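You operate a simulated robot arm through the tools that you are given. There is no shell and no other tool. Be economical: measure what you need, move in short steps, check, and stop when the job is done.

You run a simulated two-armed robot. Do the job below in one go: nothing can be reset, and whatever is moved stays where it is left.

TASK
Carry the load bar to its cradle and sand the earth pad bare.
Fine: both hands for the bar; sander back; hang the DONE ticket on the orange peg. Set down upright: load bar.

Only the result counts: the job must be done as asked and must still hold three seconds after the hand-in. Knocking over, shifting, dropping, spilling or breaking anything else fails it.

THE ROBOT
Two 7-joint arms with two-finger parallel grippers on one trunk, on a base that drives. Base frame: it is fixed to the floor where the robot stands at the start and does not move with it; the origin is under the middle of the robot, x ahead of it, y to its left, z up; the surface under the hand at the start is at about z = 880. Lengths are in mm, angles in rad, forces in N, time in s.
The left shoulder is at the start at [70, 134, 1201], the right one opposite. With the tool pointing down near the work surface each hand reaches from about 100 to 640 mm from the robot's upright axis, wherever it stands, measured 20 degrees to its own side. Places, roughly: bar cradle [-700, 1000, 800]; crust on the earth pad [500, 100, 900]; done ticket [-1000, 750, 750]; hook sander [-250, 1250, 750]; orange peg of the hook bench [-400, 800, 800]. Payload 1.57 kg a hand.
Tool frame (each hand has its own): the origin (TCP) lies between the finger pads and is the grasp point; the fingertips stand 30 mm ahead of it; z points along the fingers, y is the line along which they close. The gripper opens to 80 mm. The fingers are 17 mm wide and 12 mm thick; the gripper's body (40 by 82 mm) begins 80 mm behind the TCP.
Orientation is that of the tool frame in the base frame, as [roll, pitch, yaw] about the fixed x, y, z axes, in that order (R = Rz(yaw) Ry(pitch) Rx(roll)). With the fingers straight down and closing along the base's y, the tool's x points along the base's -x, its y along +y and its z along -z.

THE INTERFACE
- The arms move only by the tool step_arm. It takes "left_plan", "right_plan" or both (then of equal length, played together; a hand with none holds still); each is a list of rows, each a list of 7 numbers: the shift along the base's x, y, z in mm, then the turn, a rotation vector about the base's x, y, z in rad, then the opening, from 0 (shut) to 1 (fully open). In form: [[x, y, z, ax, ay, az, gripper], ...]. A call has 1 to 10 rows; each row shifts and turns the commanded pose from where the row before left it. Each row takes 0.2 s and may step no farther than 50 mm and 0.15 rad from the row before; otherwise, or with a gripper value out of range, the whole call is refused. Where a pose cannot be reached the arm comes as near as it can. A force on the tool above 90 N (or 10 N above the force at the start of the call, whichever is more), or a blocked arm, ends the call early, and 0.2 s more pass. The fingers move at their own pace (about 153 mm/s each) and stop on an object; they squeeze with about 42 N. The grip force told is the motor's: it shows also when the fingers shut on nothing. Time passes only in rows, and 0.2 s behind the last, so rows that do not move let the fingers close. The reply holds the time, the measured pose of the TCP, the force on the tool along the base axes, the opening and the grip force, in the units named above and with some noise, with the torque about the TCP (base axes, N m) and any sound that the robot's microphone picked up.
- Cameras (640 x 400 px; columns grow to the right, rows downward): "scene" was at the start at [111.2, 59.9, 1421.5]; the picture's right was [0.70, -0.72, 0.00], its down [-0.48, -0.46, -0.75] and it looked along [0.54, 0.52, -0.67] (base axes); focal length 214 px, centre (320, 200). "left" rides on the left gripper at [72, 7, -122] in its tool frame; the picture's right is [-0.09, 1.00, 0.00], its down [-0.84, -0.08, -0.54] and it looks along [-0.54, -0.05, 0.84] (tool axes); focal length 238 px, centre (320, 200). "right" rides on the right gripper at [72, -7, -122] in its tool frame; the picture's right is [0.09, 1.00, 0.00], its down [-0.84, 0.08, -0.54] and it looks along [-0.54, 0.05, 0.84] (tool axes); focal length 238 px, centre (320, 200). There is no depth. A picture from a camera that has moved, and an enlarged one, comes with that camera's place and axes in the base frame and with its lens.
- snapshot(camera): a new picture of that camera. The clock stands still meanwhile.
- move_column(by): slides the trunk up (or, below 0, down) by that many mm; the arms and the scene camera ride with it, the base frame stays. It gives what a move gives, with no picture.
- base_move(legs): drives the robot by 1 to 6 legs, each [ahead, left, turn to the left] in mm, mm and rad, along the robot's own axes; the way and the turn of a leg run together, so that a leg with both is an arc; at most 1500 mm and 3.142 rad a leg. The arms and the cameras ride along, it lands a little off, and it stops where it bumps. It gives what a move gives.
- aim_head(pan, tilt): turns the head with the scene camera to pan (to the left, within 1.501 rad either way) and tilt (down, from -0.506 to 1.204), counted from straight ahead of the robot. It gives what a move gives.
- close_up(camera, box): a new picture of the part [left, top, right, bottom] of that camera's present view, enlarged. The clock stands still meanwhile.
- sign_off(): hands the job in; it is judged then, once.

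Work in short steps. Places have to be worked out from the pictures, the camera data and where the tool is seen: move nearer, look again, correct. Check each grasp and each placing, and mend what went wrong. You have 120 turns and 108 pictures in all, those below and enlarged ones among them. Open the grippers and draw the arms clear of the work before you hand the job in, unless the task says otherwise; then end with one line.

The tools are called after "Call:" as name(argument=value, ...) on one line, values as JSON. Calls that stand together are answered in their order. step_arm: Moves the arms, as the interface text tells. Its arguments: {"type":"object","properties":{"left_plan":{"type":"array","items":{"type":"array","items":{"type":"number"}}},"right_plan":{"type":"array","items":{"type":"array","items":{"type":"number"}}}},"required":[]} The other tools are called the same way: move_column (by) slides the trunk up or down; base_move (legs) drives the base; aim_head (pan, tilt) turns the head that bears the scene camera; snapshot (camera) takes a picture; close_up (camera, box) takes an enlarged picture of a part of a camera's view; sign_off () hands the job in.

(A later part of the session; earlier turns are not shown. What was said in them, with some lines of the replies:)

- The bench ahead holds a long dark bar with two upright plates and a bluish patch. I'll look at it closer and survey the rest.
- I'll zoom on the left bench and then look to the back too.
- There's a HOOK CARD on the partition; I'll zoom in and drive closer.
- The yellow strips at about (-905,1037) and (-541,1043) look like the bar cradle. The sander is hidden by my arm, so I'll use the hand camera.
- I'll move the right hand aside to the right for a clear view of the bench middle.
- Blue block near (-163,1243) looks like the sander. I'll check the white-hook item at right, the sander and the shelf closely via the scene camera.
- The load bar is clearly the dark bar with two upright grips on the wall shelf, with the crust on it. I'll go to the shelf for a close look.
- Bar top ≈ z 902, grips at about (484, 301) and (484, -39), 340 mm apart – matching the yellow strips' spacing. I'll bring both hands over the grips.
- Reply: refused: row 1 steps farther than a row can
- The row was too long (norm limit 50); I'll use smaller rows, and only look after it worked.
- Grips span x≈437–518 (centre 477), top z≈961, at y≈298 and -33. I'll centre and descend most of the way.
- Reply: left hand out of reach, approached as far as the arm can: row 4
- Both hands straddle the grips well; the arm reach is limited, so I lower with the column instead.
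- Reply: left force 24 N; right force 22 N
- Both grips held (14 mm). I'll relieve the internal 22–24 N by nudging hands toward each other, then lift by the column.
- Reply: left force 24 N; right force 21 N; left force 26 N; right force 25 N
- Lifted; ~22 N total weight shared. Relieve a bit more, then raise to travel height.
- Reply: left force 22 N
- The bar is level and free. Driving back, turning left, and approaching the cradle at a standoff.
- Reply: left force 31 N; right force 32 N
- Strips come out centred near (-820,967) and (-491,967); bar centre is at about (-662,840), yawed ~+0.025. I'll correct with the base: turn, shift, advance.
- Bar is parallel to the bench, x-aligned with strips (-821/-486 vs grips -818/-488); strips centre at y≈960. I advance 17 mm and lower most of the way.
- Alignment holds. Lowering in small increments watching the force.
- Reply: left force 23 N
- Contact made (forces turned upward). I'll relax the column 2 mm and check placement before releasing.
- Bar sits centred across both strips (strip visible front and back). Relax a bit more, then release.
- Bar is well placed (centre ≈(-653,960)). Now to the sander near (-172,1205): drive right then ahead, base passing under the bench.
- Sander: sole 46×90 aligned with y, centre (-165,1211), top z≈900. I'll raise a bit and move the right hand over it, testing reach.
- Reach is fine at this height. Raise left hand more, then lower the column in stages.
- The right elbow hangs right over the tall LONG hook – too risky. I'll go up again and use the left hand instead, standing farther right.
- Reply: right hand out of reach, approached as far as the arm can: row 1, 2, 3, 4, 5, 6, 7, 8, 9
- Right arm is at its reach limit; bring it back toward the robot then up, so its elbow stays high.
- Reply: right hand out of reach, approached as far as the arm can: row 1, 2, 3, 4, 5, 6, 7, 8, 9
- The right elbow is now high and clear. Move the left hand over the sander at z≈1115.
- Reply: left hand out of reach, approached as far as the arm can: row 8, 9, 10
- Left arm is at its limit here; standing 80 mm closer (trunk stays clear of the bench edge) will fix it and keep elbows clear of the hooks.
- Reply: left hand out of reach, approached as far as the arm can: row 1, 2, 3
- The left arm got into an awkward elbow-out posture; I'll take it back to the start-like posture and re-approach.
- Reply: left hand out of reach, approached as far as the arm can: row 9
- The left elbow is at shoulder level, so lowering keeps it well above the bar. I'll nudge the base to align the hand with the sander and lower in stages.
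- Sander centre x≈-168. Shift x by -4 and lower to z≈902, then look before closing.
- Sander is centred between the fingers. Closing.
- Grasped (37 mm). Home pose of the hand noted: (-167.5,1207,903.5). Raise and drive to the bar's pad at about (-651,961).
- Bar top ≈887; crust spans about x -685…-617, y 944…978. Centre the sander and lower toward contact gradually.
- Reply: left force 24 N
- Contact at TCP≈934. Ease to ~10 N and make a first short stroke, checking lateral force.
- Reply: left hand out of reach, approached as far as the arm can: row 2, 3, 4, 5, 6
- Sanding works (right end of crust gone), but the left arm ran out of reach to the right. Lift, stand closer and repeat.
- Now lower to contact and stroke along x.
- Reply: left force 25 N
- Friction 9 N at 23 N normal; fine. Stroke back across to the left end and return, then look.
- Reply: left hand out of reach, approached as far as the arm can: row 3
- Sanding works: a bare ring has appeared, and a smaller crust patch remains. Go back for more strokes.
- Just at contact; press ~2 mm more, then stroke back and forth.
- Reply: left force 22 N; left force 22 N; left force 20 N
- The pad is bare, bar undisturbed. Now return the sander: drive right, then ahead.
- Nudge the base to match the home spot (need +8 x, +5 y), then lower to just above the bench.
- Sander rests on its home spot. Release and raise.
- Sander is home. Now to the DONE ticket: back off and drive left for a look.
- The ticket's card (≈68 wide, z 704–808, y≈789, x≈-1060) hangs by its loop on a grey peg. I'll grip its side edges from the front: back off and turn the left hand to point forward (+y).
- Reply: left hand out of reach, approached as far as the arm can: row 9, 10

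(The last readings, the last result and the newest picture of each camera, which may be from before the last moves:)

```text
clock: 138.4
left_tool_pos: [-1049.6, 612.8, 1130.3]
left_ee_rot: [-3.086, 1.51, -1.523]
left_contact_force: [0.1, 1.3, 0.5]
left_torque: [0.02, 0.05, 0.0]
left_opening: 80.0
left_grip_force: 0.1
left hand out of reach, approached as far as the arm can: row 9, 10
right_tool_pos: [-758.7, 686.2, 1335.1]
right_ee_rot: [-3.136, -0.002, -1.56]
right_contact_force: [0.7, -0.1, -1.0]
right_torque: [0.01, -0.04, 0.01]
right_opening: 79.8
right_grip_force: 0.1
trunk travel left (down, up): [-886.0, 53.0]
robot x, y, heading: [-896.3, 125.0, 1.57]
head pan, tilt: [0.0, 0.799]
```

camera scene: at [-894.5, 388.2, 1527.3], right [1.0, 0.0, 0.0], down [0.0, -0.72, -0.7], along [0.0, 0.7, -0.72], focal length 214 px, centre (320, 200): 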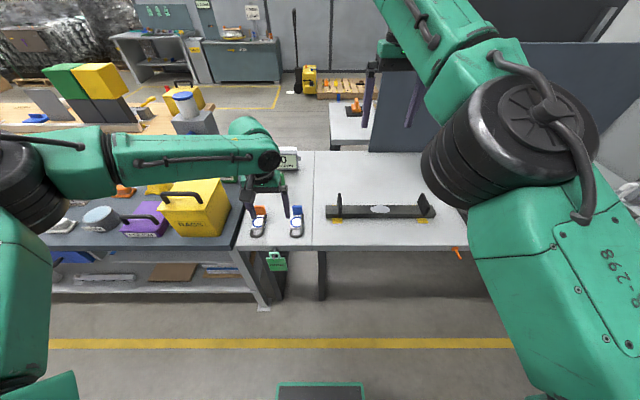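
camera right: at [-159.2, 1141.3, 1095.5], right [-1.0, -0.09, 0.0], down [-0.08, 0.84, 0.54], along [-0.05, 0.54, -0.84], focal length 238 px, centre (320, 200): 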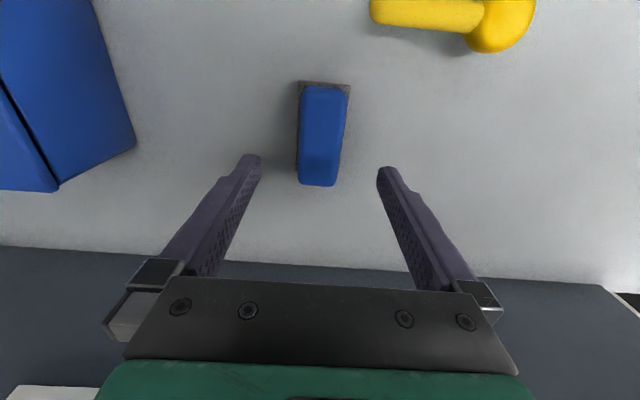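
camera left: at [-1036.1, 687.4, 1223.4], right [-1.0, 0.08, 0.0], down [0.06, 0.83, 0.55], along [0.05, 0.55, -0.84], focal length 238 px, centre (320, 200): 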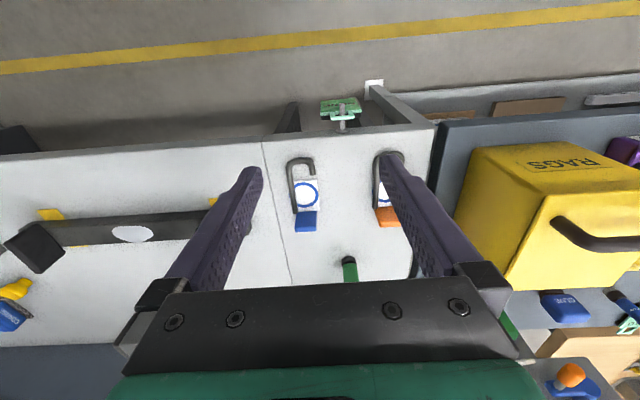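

Nearly horizontal; pull back slightly, finish the turn, and lower the column; then view.

Call:
step_arm(left_plan=[[0, -20, 0, 0.03, 0, 0, 1], [0, -20, 0, 0.03, 0, 0, 1], [0, 0, 0, 0, 0, 0, 1]])

Call:
move_column(by=-365)

Call:
snapshot(camera="left")

Call:
snapshot(camera="scene")

```text
clock: 139.2
left_tool_pos: [-1056.6, 574.7, 1141.5]
left_ee_rot: [-2.903, 1.567, -1.339]
left_contact_force: [0.5, 0.3, -0.7]
left_torque: [0.0, 0.0, 0.0]
left_opening: 80.0
left_grip_force: 0.0
left hand out of reach, approached as far as the arm can: row 1, 2
right_tool_pos: [-756.3, 687.1, 1335.0]
right_ee_rot: [-3.137, -0.003, -1.56]
right_contact_force: [-0.2, -0.1, 0.2]
right_torque: [0.0, 0.01, 0.01]
right_opening: 79.9
right_grip_force: 0.0
trunk travel left (down, up): [-886.0, 53.0]
robot x, y, heading: [-895.2, 126.3, 1.57]
head pan, tilt: [0.0, 0.799]
```

```text
clock: 142.7
left_tool_pos: [-1056.3, 575.8, 775.2]
left_ee_rot: [-2.985, 1.568, -1.42]
left_contact_force: [-0.8, -0.1, -0.5]
left_torque: [-0.02, 0.01, 0.01]
left_opening: 79.9
left_grip_force: 0.1
right_tool_pos: [-757.6, 686.1, 969.2]
right_ee_rot: [-3.138, -0.004, -1.56]
right_contact_force: [-0.4, -0.8, 0.1]
right_torque: [0.03, -0.05, -0.02]
right_opening: 80.3
right_grip_force: 0.1
trunk travel left (down, up): [-522.0, 418.0]
robot x, y, heading: [-896.6, 129.8, 1.566]
head pan, tilt: [0.0, 0.799]
```

```text
21 pictures are left
camera left: at [-1065.7, 453.8, 703.1], right [-1.0, 0.01, 0.09], down [0.07, -0.54, 0.84], along [0.05, 0.84, 0.54], focal length 238 px, centre (320, 200)
```

left: 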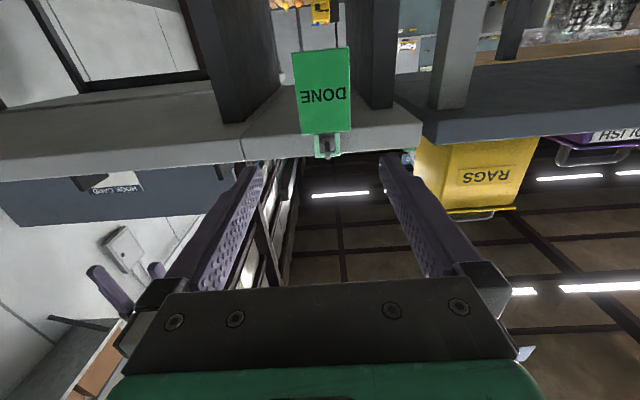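

```text
20 pictures are left
camera scene: at [-896.0, 258.3, 1162.4], right [1.0, 0.0, 0.0], down [0.0, -0.72, -0.7], along [0.0, 0.7, -0.72], focal length 214 px, centre (320, 200)
```

scene: 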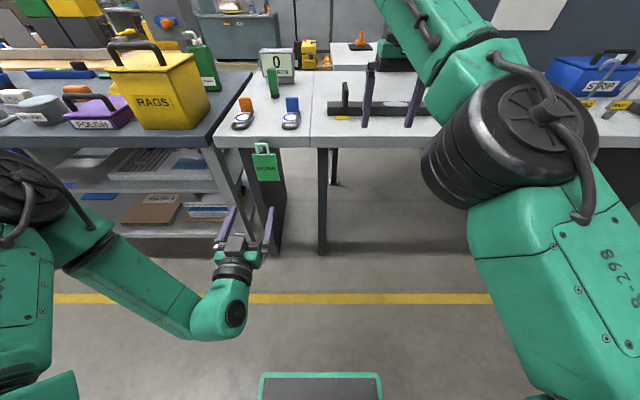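

Well lined up: card centre x≈-1060.5, so shift x by -4 and z by -12. Also lift the right hand for clearance over the bar, then drive forward.

Call:
step_arm(left_plan=[[-4, 0, -6, 0, 0, 0, 1], [0, 0, -6, 0, 0, 0, 1], [0, 0, 0, 0, 0, 0, 1], [0, 0, 0, 0, 0, 0, 1]], right_plan=[[0, 0, 35, 0, 0, 0, 1], [0, 0, 35, 0, 0, 0, 1], [0, 0, 35, 0, 0, 0, 1], [0, 0, 35, 0, 0, 0, 1]])

Call:
base_move(legs=[[120, 0, 0]])

Call:
snapshot(camera="left")

```text
clock: 143.7
left_tool_pos: [-1065.4, 575.8, 769.2]
left_ee_rot: [-2.782, 1.567, -1.219]
left_contact_force: [-0.5, -0.3, -0.7]
left_torque: [-0.02, 0.0, -0.03]
left_opening: 80.3
left_grip_force: 0.1
left hand out of reach, approached as far as the arm can: row 2
right_tool_pos: [-764.7, 624.4, 1060.7]
right_ee_rot: [-3.134, -0.006, -1.559]
right_contact_force: [0.7, 0.7, 0.8]
right_torque: [0.0, 0.0, 0.03]
right_opening: 80.2
right_grip_force: 0.0
right hand out of reach, approached as far as the arm can: row 1, 2, 3, 4
trunk travel left (down, up): [-522.0, 418.0]
robot x, y, heading: [-894.3, 124.8, 1.571]
head pan, tilt: [0.0, 0.799]
```

```text
clock: 145.0
left_tool_pos: [-1064.9, 696.2, 768.1]
left_ee_rot: [-3.025, 1.565, -1.461]
left_contact_force: [0.0, 0.2, -0.2]
left_torque: [-0.04, -0.03, 0.01]
left_opening: 80.1
left_grip_force: 0.1
right_tool_pos: [-763.4, 743.6, 1058.5]
right_ee_rot: [-3.137, -0.008, -1.561]
right_contact_force: [-0.2, -0.1, -0.8]
right_torque: [-0.02, -0.03, 0.0]
right_opening: 79.9
right_grip_force: 0.1
trunk travel left (down, up): [-522.0, 418.0]
robot x, y, heading: [-896.5, 248.2, 1.573]
head pan, tilt: [0.0, 0.799]
```

```text
19 pictures are left
camera left: at [-1073.9, 574.5, 697.1], right [-1.0, 0.01, 0.09], down [0.07, -0.54, 0.84], along [0.06, 0.84, 0.54], focal length 238 px, centre (320, 200)
```

left: 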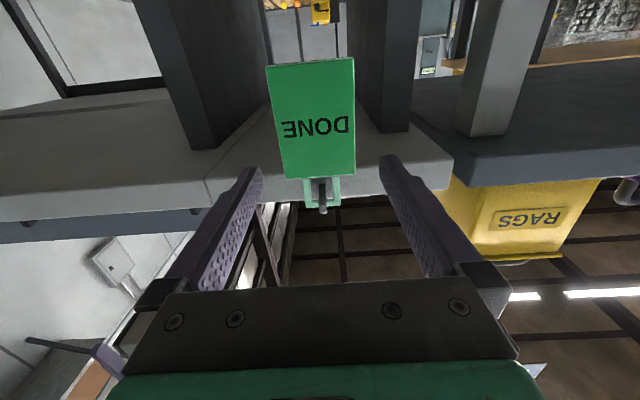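

Aligned within ~2 mm. Advance 50 more so the tips are just short of the card and zoom.

Call:
base_move(legs=[[45, 0, 0]])

Call:
close_up(camera="left", box=[200, 60, 440, 260])

Call:
close_up(camera="scene", box=[220, 130, 320, 240])

```text
clock: 145.9
left_tool_pos: [-1065.5, 739.4, 770.1]
left_ee_rot: [-3.004, 1.565, -1.439]
left_contact_force: [-0.5, -0.3, -0.3]
left_torque: [0.02, 0.01, -0.01]
left_opening: 79.9
left_grip_force: 0.0
right_tool_pos: [-763.6, 789.7, 1057.9]
right_ee_rot: [-3.137, -0.007, -1.56]
right_contact_force: [0.1, 0.0, -0.5]
right_torque: [-0.02, -0.03, -0.02]
right_opening: 79.9
right_grip_force: 0.1
trunk travel left (down, up): [-522.0, 418.0]
robot x, y, heading: [-897.1, 288.5, 1.57]
head pan, tilt: [0.0, 0.799]
```

```text
2.00 times, centred on (320, 160) of left
camera zoom: at [-1073.8, 619.5, 697.1], right [-1.0, 0.01, 0.09], down [0.07, -0.54, 0.84], along [0.06, 0.84, 0.54], focal length 477 px, centre (320, 280)
```

zoom: 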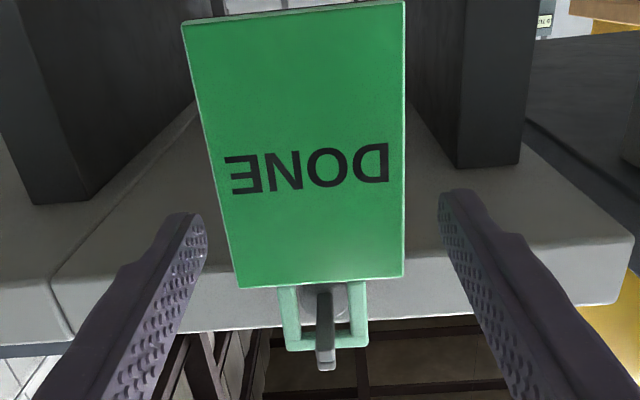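

```text
3.64 times, centred on (270, 185) of scene
camera zoom: at [-895.9, 423.2, 1162.3], right [1.0, 0.0, 0.0], down [0.0, -0.72, -0.7], along [0.0, 0.7, -0.72], focal length 780 px, centre (502, 254)
```

zoom: 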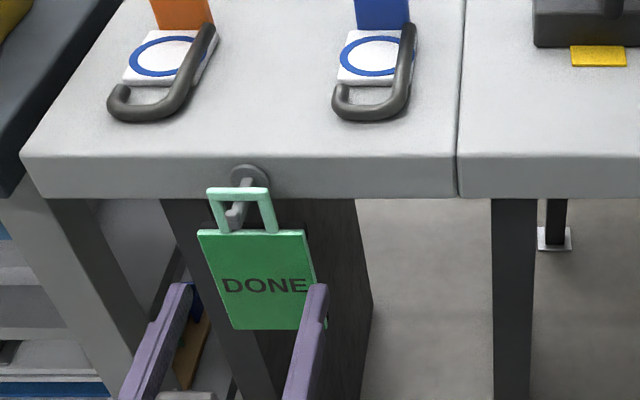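

Card is ~3 mm to +x of the tool axis; correct and check.

Call:
step_arm(left_plan=[[3, 0, 0, 0, 0, 0, 1], [0, 0, 0, 0, 0, 0, 1]])

Call:
close_up(camera="left", box=[200, 60, 440, 260])

```text
clock: 146.5
left_tool_pos: [-1062.0, 742.0, 771.1]
left_ee_rot: [-3.015, 1.563, -1.452]
left_contact_force: [-0.1, -0.1, 0.4]
left_torque: [-0.02, 0.02, -0.03]
left_opening: 80.1
left_grip_force: 0.1
right_tool_pos: [-764.1, 789.0, 1058.3]
right_ee_rot: [-3.137, -0.008, -1.559]
right_contact_force: [-0.1, -1.0, -0.4]
right_torque: [0.01, -0.01, -0.02]
right_opening: 80.0
right_grip_force: 0.1
trunk travel left (down, up): [-522.0, 418.0]
robot x, y, heading: [-895.8, 292.1, 1.572]
head pan, tilt: [0.0, 0.799]
```

```text
2.00 times, centred on (320, 160) of left
camera zoom: at [-1071.6, 619.9, 698.1], right [-1.0, 0.01, 0.09], down [0.07, -0.54, 0.84], along [0.06, 0.84, 0.53], focal length 477 px, centre (320, 280)
```

zoom: 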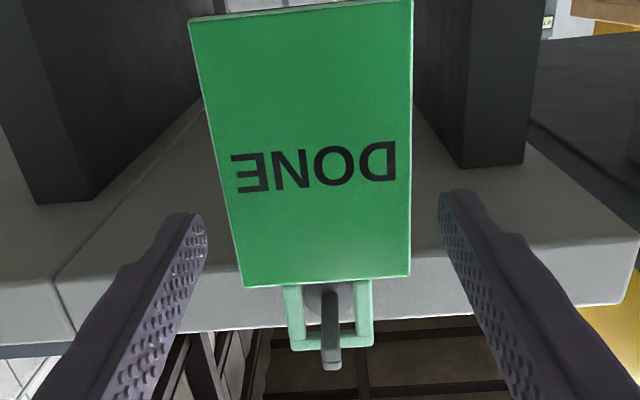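

Centred. Advance 33 mm and check clearance before closing.

Call:
base_move(legs=[[33, 0, 0]])

Call:
close_up(camera="left", box=[200, 60, 440, 260])

```text
clock: 147.3
left_tool_pos: [-1062.1, 772.8, 770.5]
left_ee_rot: [-3.033, 1.564, -1.472]
left_contact_force: [-1.3, -0.5, 0.1]
left_torque: [0.02, 0.01, 0.0]
left_opening: 79.8
left_grip_force: 0.0
right_tool_pos: [-763.4, 820.7, 1059.0]
right_ee_rot: [-3.137, -0.006, -1.561]
right_contact_force: [-1.5, 0.4, -0.5]
right_torque: [-0.03, 0.03, 0.02]
right_opening: 80.1
right_grip_force: 0.1
trunk travel left (down, up): [-522.0, 418.0]
robot x, y, heading: [-894.5, 323.0, 1.569]
head pan, tilt: [0.0, 0.799]
```

```text
2.00 times, centred on (320, 160) of left
camera zoom: at [-1071.7, 652.1, 698.4], right [-1.0, 0.01, 0.09], down [0.07, -0.54, 0.84], along [0.06, 0.84, 0.53], focal length 477 px, centre (320, 280)
```

zoom: 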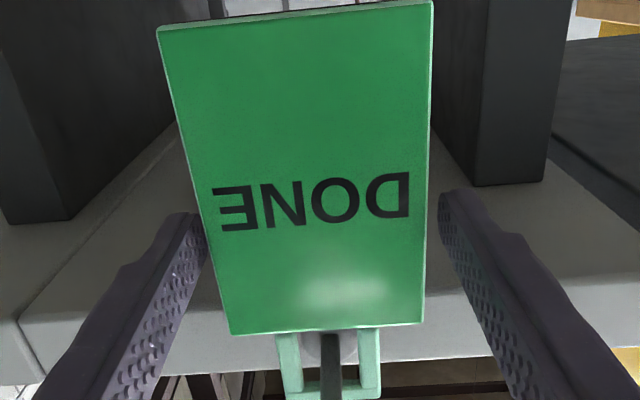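

Both fingers straddle the card edges without touching. Close.

Call:
step_arm(left_plan=[[0, 0, 0, 0, 0, 0, 0], [0, 0, 0, 0, 0, 0, 0], [0, 0, 0, 0, 0, 0, 0]])

Call:
move_column(by=12)

Call:
close_up(camera="scene", box=[200, 120, 320, 220])

```text
clock: 148.1
left_tool_pos: [-1062.5, 774.1, 770.7]
left_ee_rot: [-3.01, 1.564, -1.45]
left_contact_force: [0.1, 1.2, -0.2]
left_torque: [-0.01, 0.0, -0.02]
left_opening: 68.9
left_grip_force: 42.0
right_tool_pos: [-764.2, 820.9, 1058.9]
right_ee_rot: [-3.136, -0.007, -1.559]
right_contact_force: [-0.8, -0.3, 0.2]
right_torque: [0.0, 0.04, 0.0]
right_opening: 79.8
right_grip_force: 0.1
trunk travel left (down, up): [-522.0, 418.0]
robot x, y, heading: [-896.2, 326.2, 1.571]
head pan, tilt: [0.0, 0.799]
```

```text
clock: 148.7
left_tool_pos: [-1062.0, 774.1, 781.8]
left_ee_rot: [-3.026, 1.563, -1.466]
left_contact_force: [0.1, 0.1, -1.0]
left_torque: [0.0, 0.01, 0.01]
left_opening: 68.8
left_grip_force: 42.2
right_tool_pos: [-765.5, 821.8, 1070.2]
right_ee_rot: [-3.136, -0.008, -1.562]
right_contact_force: [0.5, 0.1, -0.1]
right_torque: [-0.03, 0.04, -0.04]
right_opening: 80.1
right_grip_force: 0.1
trunk travel left (down, up): [-534.0, 406.0]
robot x, y, heading: [-896.5, 321.8, 1.571]
head pan, tilt: [0.0, 0.799]
```

```text
4.00 times, centred on (260, 170) of scene
camera zoom: at [-896.0, 456.0, 1174.4], right [1.0, 0.0, 0.0], down [0.0, -0.72, -0.7], along [0.0, 0.7, -0.72], focal length 858 px, centre (560, 320)
```

zoom: 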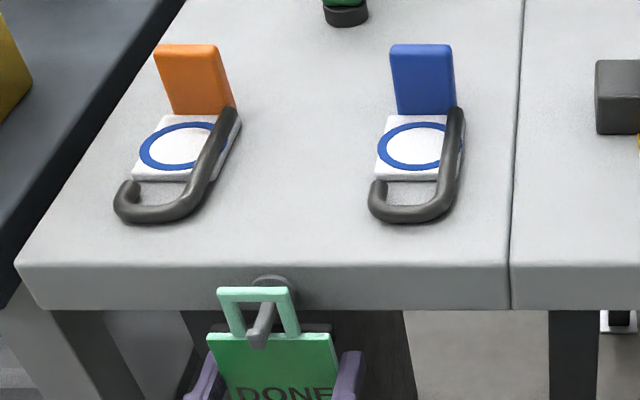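

Card held (68.9 mm) and lifted 12 mm with the lip mid-loop. Pull straight back off the peg.

Call:
base_move(legs=[[-25, 0, 0]])

Call:
close_up(camera="scene", box=[200, 120, 320, 220])

```text
clock: 149.5
left_tool_pos: [-1063.5, 748.7, 780.7]
left_ee_rot: [-3.039, 1.564, -1.477]
left_contact_force: [-0.4, 0.0, -1.1]
left_torque: [-0.03, 0.0, 0.01]
left_opening: 68.8
left_grip_force: 41.8
right_tool_pos: [-763.9, 799.0, 1069.7]
right_ee_rot: [-3.135, -0.007, -1.56]
right_contact_force: [0.9, 0.2, 0.2]
right_torque: [-0.01, -0.02, 0.0]
right_opening: 79.8
right_grip_force: 0.1
trunk travel left (down, up): [-534.0, 406.0]
robot x, y, heading: [-898.9, 298.2, 1.574]
head pan, tilt: [0.0, 0.799]
```

```text
4.00 times, centred on (260, 170) of scene
camera zoom: at [-896.0, 431.9, 1174.1], right [1.0, 0.0, 0.0], down [0.0, -0.72, -0.7], along [0.0, 0.7, -0.72], focal length 858 px, centre (560, 320)
```

zoom: 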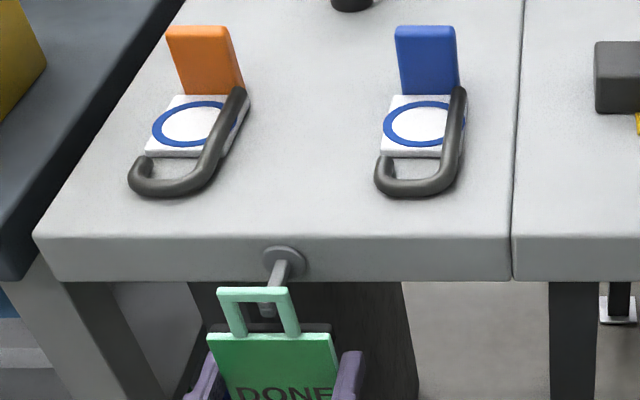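

Card follows the hand cleanly. Back off 60 more and drive right 660 to the orange peg (x≈-397.5, same height).

Call:
base_move(legs=[[-70, 0, 0], [0, -660, 0]])

Call:
close_up(camera="scene", box=[200, 100, 340, 240])

Call:
snapshot(camera="left")

```text
clock: 153.8
left_tool_pos: [-402.4, 679.8, 781.8]
left_ee_rot: [-3.055, 1.563, -1.494]
left_contact_force: [0.0, 1.0, -0.6]
left_torque: [-0.02, 0.02, -0.06]
left_opening: 68.8
left_grip_force: 41.6
right_tool_pos: [-104.3, 726.2, 1070.7]
right_ee_rot: [-3.138, -0.008, -1.562]
right_contact_force: [0.8, 0.7, 0.6]
right_torque: [-0.05, 0.0, 0.0]
right_opening: 80.2
right_grip_force: 0.1
trunk travel left (down, up): [-534.0, 406.0]
robot x, y, heading: [-240.3, 225.4, 1.571]
head pan, tilt: [0.0, 0.799]
```

```text
2.86 times, centred on (270, 170) of scene
camera zoom: at [-237.7, 360.8, 1174.3], right [1.0, 0.0, 0.0], down [0.0, -0.72, -0.7], along [0.0, 0.7, -0.72], focal length 613 px, centre (463, 286)
```

zoom: 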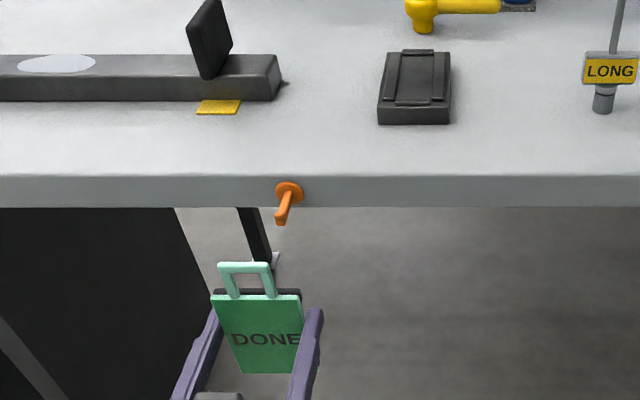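

```text
11 pictures are left
camera left: at [-413.2, 557.6, 710.3], right [-1.0, 0.01, 0.09], down [0.07, -0.54, 0.84], along [0.06, 0.84, 0.53], focal length 238 px, centre (320, 200)
```

left: 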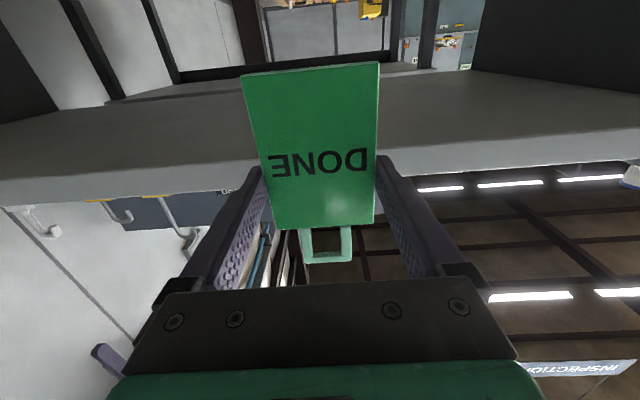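

Loop centre x≈-402, peg ≈-396. Shift right 4 mm and advance 55 so the loop is just before the tip; check.

Call:
base_move(legs=[[48, -4, 0]])

Call:
close_up(camera="scene", box=[220, 110, 320, 210])

```text
clock: 154.7
left_tool_pos: [-399.6, 726.8, 782.6]
left_ee_rot: [-3.024, 1.563, -1.465]
left_contact_force: [0.3, -0.3, 0.4]
left_torque: [0.0, 0.0, 0.01]
left_opening: 68.8
left_grip_force: 42.6
right_tool_pos: [-100.9, 774.6, 1070.5]
right_ee_rot: [-3.136, -0.006, -1.562]
right_contact_force: [-0.1, -0.3, -0.2]
right_torque: [-0.05, -0.01, 0.0]
right_opening: 80.3
right_grip_force: 0.1
trunk travel left (down, up): [-534.0, 406.0]
robot x, y, heading: [-231.9, 277.8, 1.565]
head pan, tilt: [0.0, 0.799]
```

```text
4.00 times, centred on (270, 160) of scene
camera zoom: at [-233.7, 408.8, 1174.3], right [1.0, 0.0, 0.0], down [0.0, -0.72, -0.7], along [0.0, 0.7, -0.72], focal length 858 px, centre (520, 360)
```

zoom: 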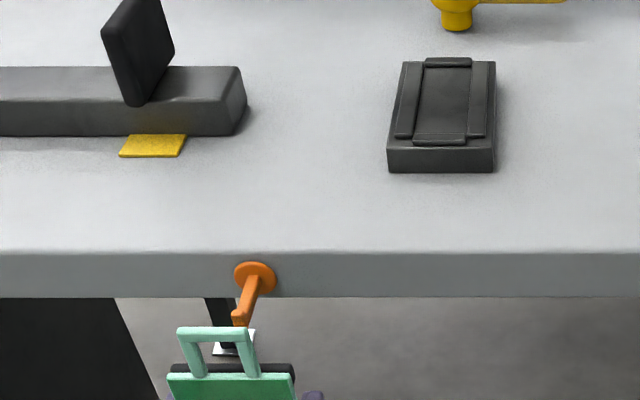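

Hole x≈-399, peg x≈-394: shift 5 mm more to the right and advance past the lip.

Call:
base_move(legs=[[0, -5, 0]])

Call:
base_move(legs=[[30, 0, 0]])

Call:
close_up(camera="scene", box=[220, 110, 320, 210])

```text
clock: 155.4
left_tool_pos: [-394.6, 727.1, 781.1]
left_ee_rot: [-2.938, 1.563, -1.376]
left_contact_force: [-0.3, 0.9, -0.3]
left_torque: [0.0, 0.01, 0.04]
left_opening: 69.0
left_grip_force: 42.0
right_tool_pos: [-96.9, 775.1, 1070.3]
right_ee_rot: [-3.137, -0.006, -1.563]
right_contact_force: [-0.1, -0.2, -0.2]
right_torque: [-0.03, -0.03, 0.02]
right_opening: 80.1
right_grip_force: 0.1
trunk travel left (down, up): [-534.0, 406.0]
robot x, y, heading: [-232.5, 277.8, 1.566]
head pan, tilt: [0.0, 0.799]
```

```text
clock: 156.2
left_tool_pos: [-393.2, 756.6, 782.2]
left_ee_rot: [-2.971, 1.564, -1.409]
left_contact_force: [-0.5, -0.1, -0.7]
left_torque: [0.06, 0.0, 0.02]
left_opening: 68.7
left_grip_force: 41.9
right_tool_pos: [-95.8, 802.7, 1070.1]
right_ee_rot: [-3.138, -0.007, -1.56]
right_contact_force: [-0.1, -0.1, 0.4]
right_torque: [-0.04, 0.0, 0.02]
right_opening: 79.9
right_grip_force: 0.1
trunk travel left (down, up): [-534.0, 406.0]
robot x, y, heading: [-235.1, 305.6, 1.572]
head pan, tilt: [0.0, 0.799]
```

```text
4.00 times, centred on (270, 160) of scene
camera zoom: at [-228.7, 437.3, 1174.4], right [1.0, 0.0, 0.0], down [0.0, -0.72, -0.7], along [0.0, 0.7, -0.72], focal length 858 px, centre (520, 360)
```

zoom: 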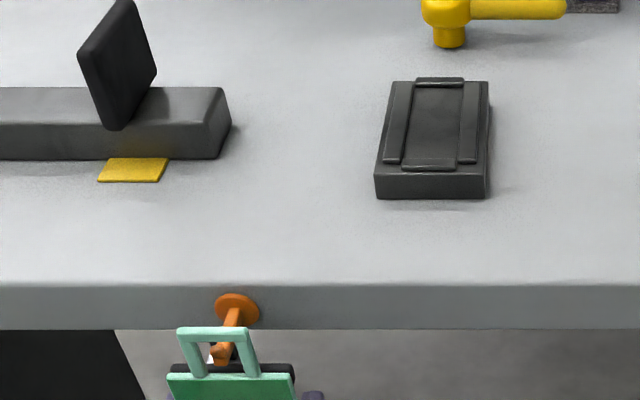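

The peg is through the loop, centred. Advance 18 mm more, then lower to hang.

Call:
base_move(legs=[[17, 0, 0]])

Call:
move_column(by=-7)

Call:
move_column(by=-3)

Call:
close_up(camera="scene", box=[220, 110, 320, 210])

```text
clock: 157.0
left_tool_pos: [-395.5, 771.8, 784.2]
left_ee_rot: [-2.94, 1.565, -1.381]
left_contact_force: [0.6, -0.3, 0.5]
left_torque: [-0.02, -0.02, -0.01]
left_opening: 68.8
left_grip_force: 42.2
right_tool_pos: [-95.9, 819.5, 1072.2]
right_ee_rot: [-3.137, -0.005, -1.561]
right_contact_force: [-0.5, 0.4, -0.2]
right_torque: [0.03, 0.02, 0.01]
right_opening: 80.0
right_grip_force: 0.0
trunk travel left (down, up): [-534.0, 406.0]
robot x, y, heading: [-230.9, 322.5, 1.569]
head pan, tilt: [0.0, 0.799]
```

```text
clock: 157.6
left_tool_pos: [-395.4, 773.0, 775.4]
left_ee_rot: [-2.945, 1.564, -1.385]
left_contact_force: [0.0, -0.2, -0.2]
left_torque: [-0.01, -0.02, 0.02]
left_opening: 69.1
left_grip_force: 41.8
right_tool_pos: [-95.1, 821.3, 1063.5]
right_ee_rot: [-3.135, -0.007, -1.56]
right_contact_force: [0.3, 0.0, 0.3]
right_torque: [0.01, -0.01, 0.03]
right_opening: 80.1
right_grip_force: 0.0
trunk travel left (down, up): [-526.0, 414.0]
robot x, y, heading: [-230.8, 322.8, 1.571]
head pan, tilt: [0.0, 0.799]
```

```text
clock: 158.1
left_tool_pos: [-394.2, 771.6, 772.1]
left_ee_rot: [-2.956, 1.562, -1.397]
left_contact_force: [-0.4, -0.3, -0.5]
left_torque: [-0.01, 0.03, 0.0]
left_opening: 68.9
left_grip_force: 42.3
right_tool_pos: [-96.5, 820.2, 1061.7]
right_ee_rot: [-3.136, -0.008, -1.559]
right_contact_force: [0.5, 0.4, 0.5]
right_torque: [0.03, -0.02, 0.01]
right_opening: 79.8
right_grip_force: 0.1
trunk travel left (down, up): [-524.0, 416.0]
robot x, y, heading: [-230.2, 324.2, 1.57]
head pan, tilt: [0.0, 0.799]
```

```text
4.00 times, centred on (270, 160) of scene
camera zoom: at [-228.7, 454.9, 1164.3], right [1.0, 0.0, 0.0], down [0.0, -0.72, -0.7], along [0.0, 0.7, -0.72], focal length 858 px, centre (520, 360)
```

zoom: 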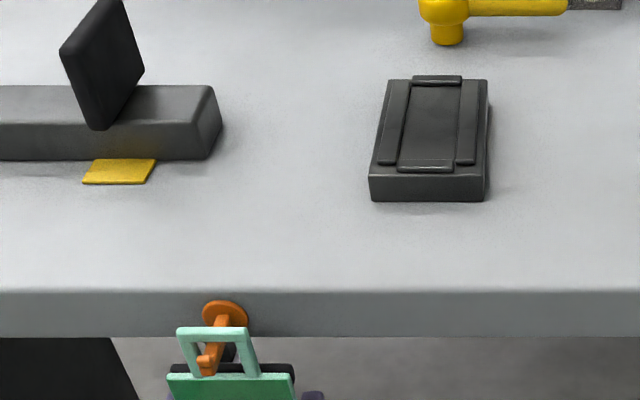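

Peg tip protrudes through the loop. Lower the last few mm to feel contact.

Call:
move_column(by=-2)

Call:
move_column(by=-1.5)

```text
clock: 158.6
left_tool_pos: [-394.1, 773.6, 769.8]
left_ee_rot: [-2.961, 1.563, -1.399]
left_contact_force: [0.0, 0.8, -1.3]
left_torque: [-0.02, -0.03, 0.02]
left_opening: 68.9
left_grip_force: 42.7
right_tool_pos: [-95.9, 822.0, 1059.4]
right_ee_rot: [-3.136, -0.007, -1.561]
right_contact_force: [-0.8, -1.0, 0.3]
right_torque: [-0.03, 0.01, -0.01]
right_opening: 80.2
right_grip_force: 0.0
trunk travel left (down, up): [-522.0, 418.0]
robot x, y, heading: [-231.7, 320.6, 1.567]
head pan, tilt: [0.0, 0.799]
```

```text
clock: 159.1
left_tool_pos: [-394.5, 772.5, 769.8]
left_ee_rot: [-2.823, 1.567, -1.26]
left_contact_force: [-1.5, 1.3, 4.1]
left_torque: [-0.03, -0.03, 0.02]
left_opening: 68.8
left_grip_force: 42.6
right_tool_pos: [-95.6, 821.6, 1057.8]
right_ee_rot: [-3.137, -0.008, -1.56]
right_contact_force: [0.2, -0.1, 0.2]
right_torque: [-0.02, -0.03, 0.0]
right_opening: 79.8
right_grip_force: 0.1
trunk travel left (down, up): [-520.0, 420.0]
robot x, y, heading: [-231.5, 322.4, 1.57]
head pan, tilt: [0.0, 0.799]
```

The loop rests on the peg (4 N). Release and check before withdrawing.

Call:
step_arm(left_plan=[[0, 0, 0, 0, 0, 0, 1], [0, 0, 0, 0, 0, 0, 1], [0, 0, 0, 0, 0, 0, 1]])

Call:
close_up(camera="left", box=[200, 60, 440, 260])

```text
clock: 159.9
left_tool_pos: [-395.2, 773.4, 769.4]
left_ee_rot: [-2.966, 1.563, -1.408]
left_contact_force: [-0.6, 0.4, 0.6]
left_torque: [0.02, 0.0, 0.01]
left_opening: 80.0
left_grip_force: 0.0
right_tool_pos: [-97.0, 820.4, 1058.4]
right_ee_rot: [-3.137, -0.006, -1.56]
right_contact_force: [0.2, 0.5, 0.0]
right_torque: [0.02, 0.0, -0.05]
right_opening: 80.0
right_grip_force: 0.0
trunk travel left (down, up): [-520.0, 420.0]
robot x, y, heading: [-226.6, 320.2, 1.57]
head pan, tilt: [0.0, 0.799]
```

```text
2.00 times, centred on (320, 160) of left
camera zoom: at [-404.1, 651.4, 696.8], right [-1.0, 0.01, 0.09], down [0.07, -0.54, 0.84], along [0.06, 0.84, 0.53], focal length 477 px, centre (320, 280)
```

zoom: 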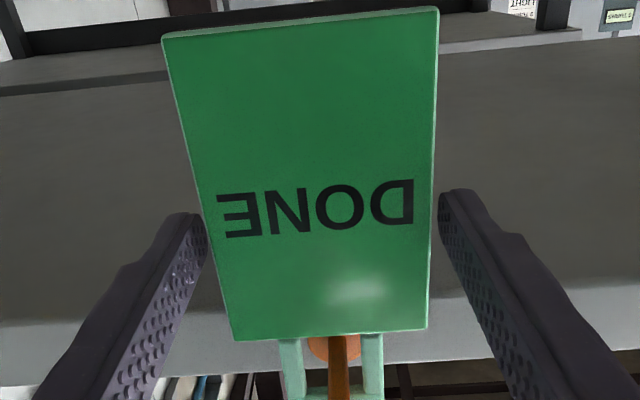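

Ticket hangs free between the open fingers. Withdraw straight back.

Call:
base_move(legs=[[-45, 0, 0]])

Call:
base_move(legs=[[-155, 0, 0]])

Call:
snapshot(camera="scene")

Call:
close_up(camera="scene", box=[230, 100, 330, 180])

```text
clock: 160.8
left_tool_pos: [-394.2, 728.5, 768.2]
left_ee_rot: [-2.95, 1.564, -1.389]
left_contact_force: [-0.3, 0.1, -0.1]
left_torque: [-0.03, -0.02, -0.01]
left_opening: 80.0
left_grip_force: 0.0
right_tool_pos: [-96.7, 776.6, 1058.0]
right_ee_rot: [-3.136, -0.007, -1.561]
right_contact_force: [-0.9, 0.2, 0.1]
right_torque: [0.03, 0.0, -0.02]
right_opening: 79.8
right_grip_force: 0.1
trunk travel left (down, up): [-520.0, 420.0]
robot x, y, heading: [-229.9, 278.4, 1.57]
head pan, tilt: [0.0, 0.799]
```

```text
clock: 162.2
left_tool_pos: [-393.5, 575.0, 769.8]
left_ee_rot: [-2.948, 1.563, -1.389]
left_contact_force: [-0.7, 0.3, 0.3]
left_torque: [-0.02, 0.0, 0.01]
left_opening: 80.0
left_grip_force: 0.1
right_tool_pos: [-96.4, 620.6, 1057.4]
right_ee_rot: [-3.136, -0.005, -1.564]
right_contact_force: [-1.1, 0.3, -0.1]
right_torque: [-0.01, 0.0, 0.01]
right_opening: 80.0
right_grip_force: 0.0
trunk travel left (down, up): [-520.0, 420.0]
robot x, y, heading: [-228.0, 120.3, 1.569]
head pan, tilt: [0.0, 0.799]
```

```text
6 pictures are left
camera scene: at [-228.9, 255.1, 1160.9], right [1.0, 0.0, 0.0], down [0.0, -0.72, -0.7], along [0.0, 0.7, -0.72], focal length 214 px, centre (320, 200)
```

scene: 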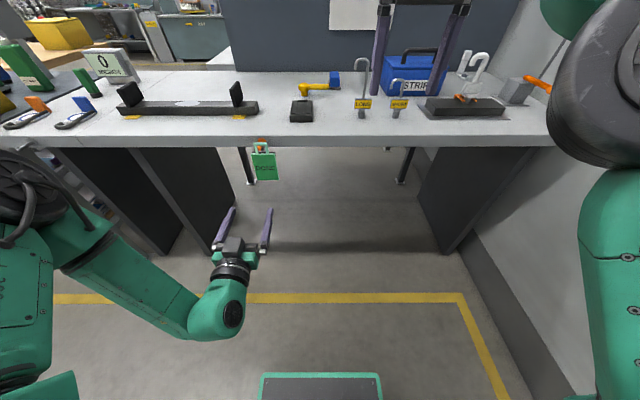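

```text
5.00 times, centred on (280, 140) of scene
camera zoom: at [-228.9, 255.1, 1160.9], right [1.0, 0.0, 0.0], down [0.0, -0.72, -0.7], along [0.0, 0.7, -0.72], focal length 1072 px, centre (520, 500)
```

zoom: 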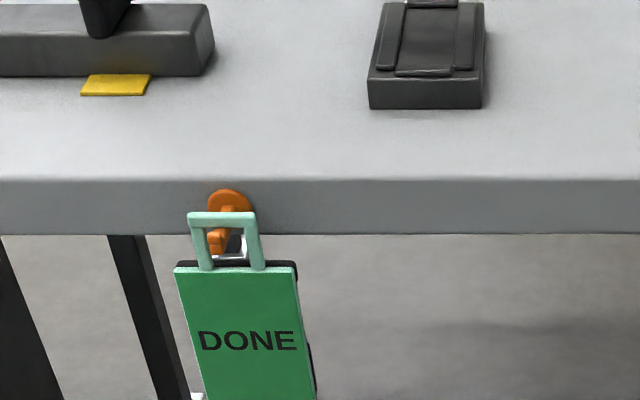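

Ticket hangs on the orange peg. One last check of the bar in its cradle.

Call:
close_up(camera="scene", box=[100, 60, 360, 150])

```text
2.46 times, centred on (230, 105) of scene
camera zoom: at [-228.9, 255.1, 1160.9], right [1.0, 0.0, 0.0], down [0.0, -0.72, -0.7], along [0.0, 0.7, -0.72], focal length 528 px, centre (542, 434)
```

zoom: 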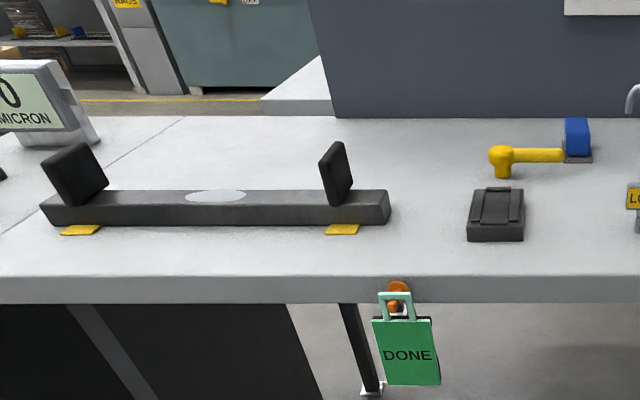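

All is in place: bar upright on the cradle strips, pad bare, sander home, ticket hung, grippers open and clear. Handing in.

Call:
sign_off()

```text
The job is handed in.
```

The load bar is upright in its cradle, the earth pad is sanded bare, the sander is back in its place, and the DONE ticket hangs on the orange peg. The job is handed in.
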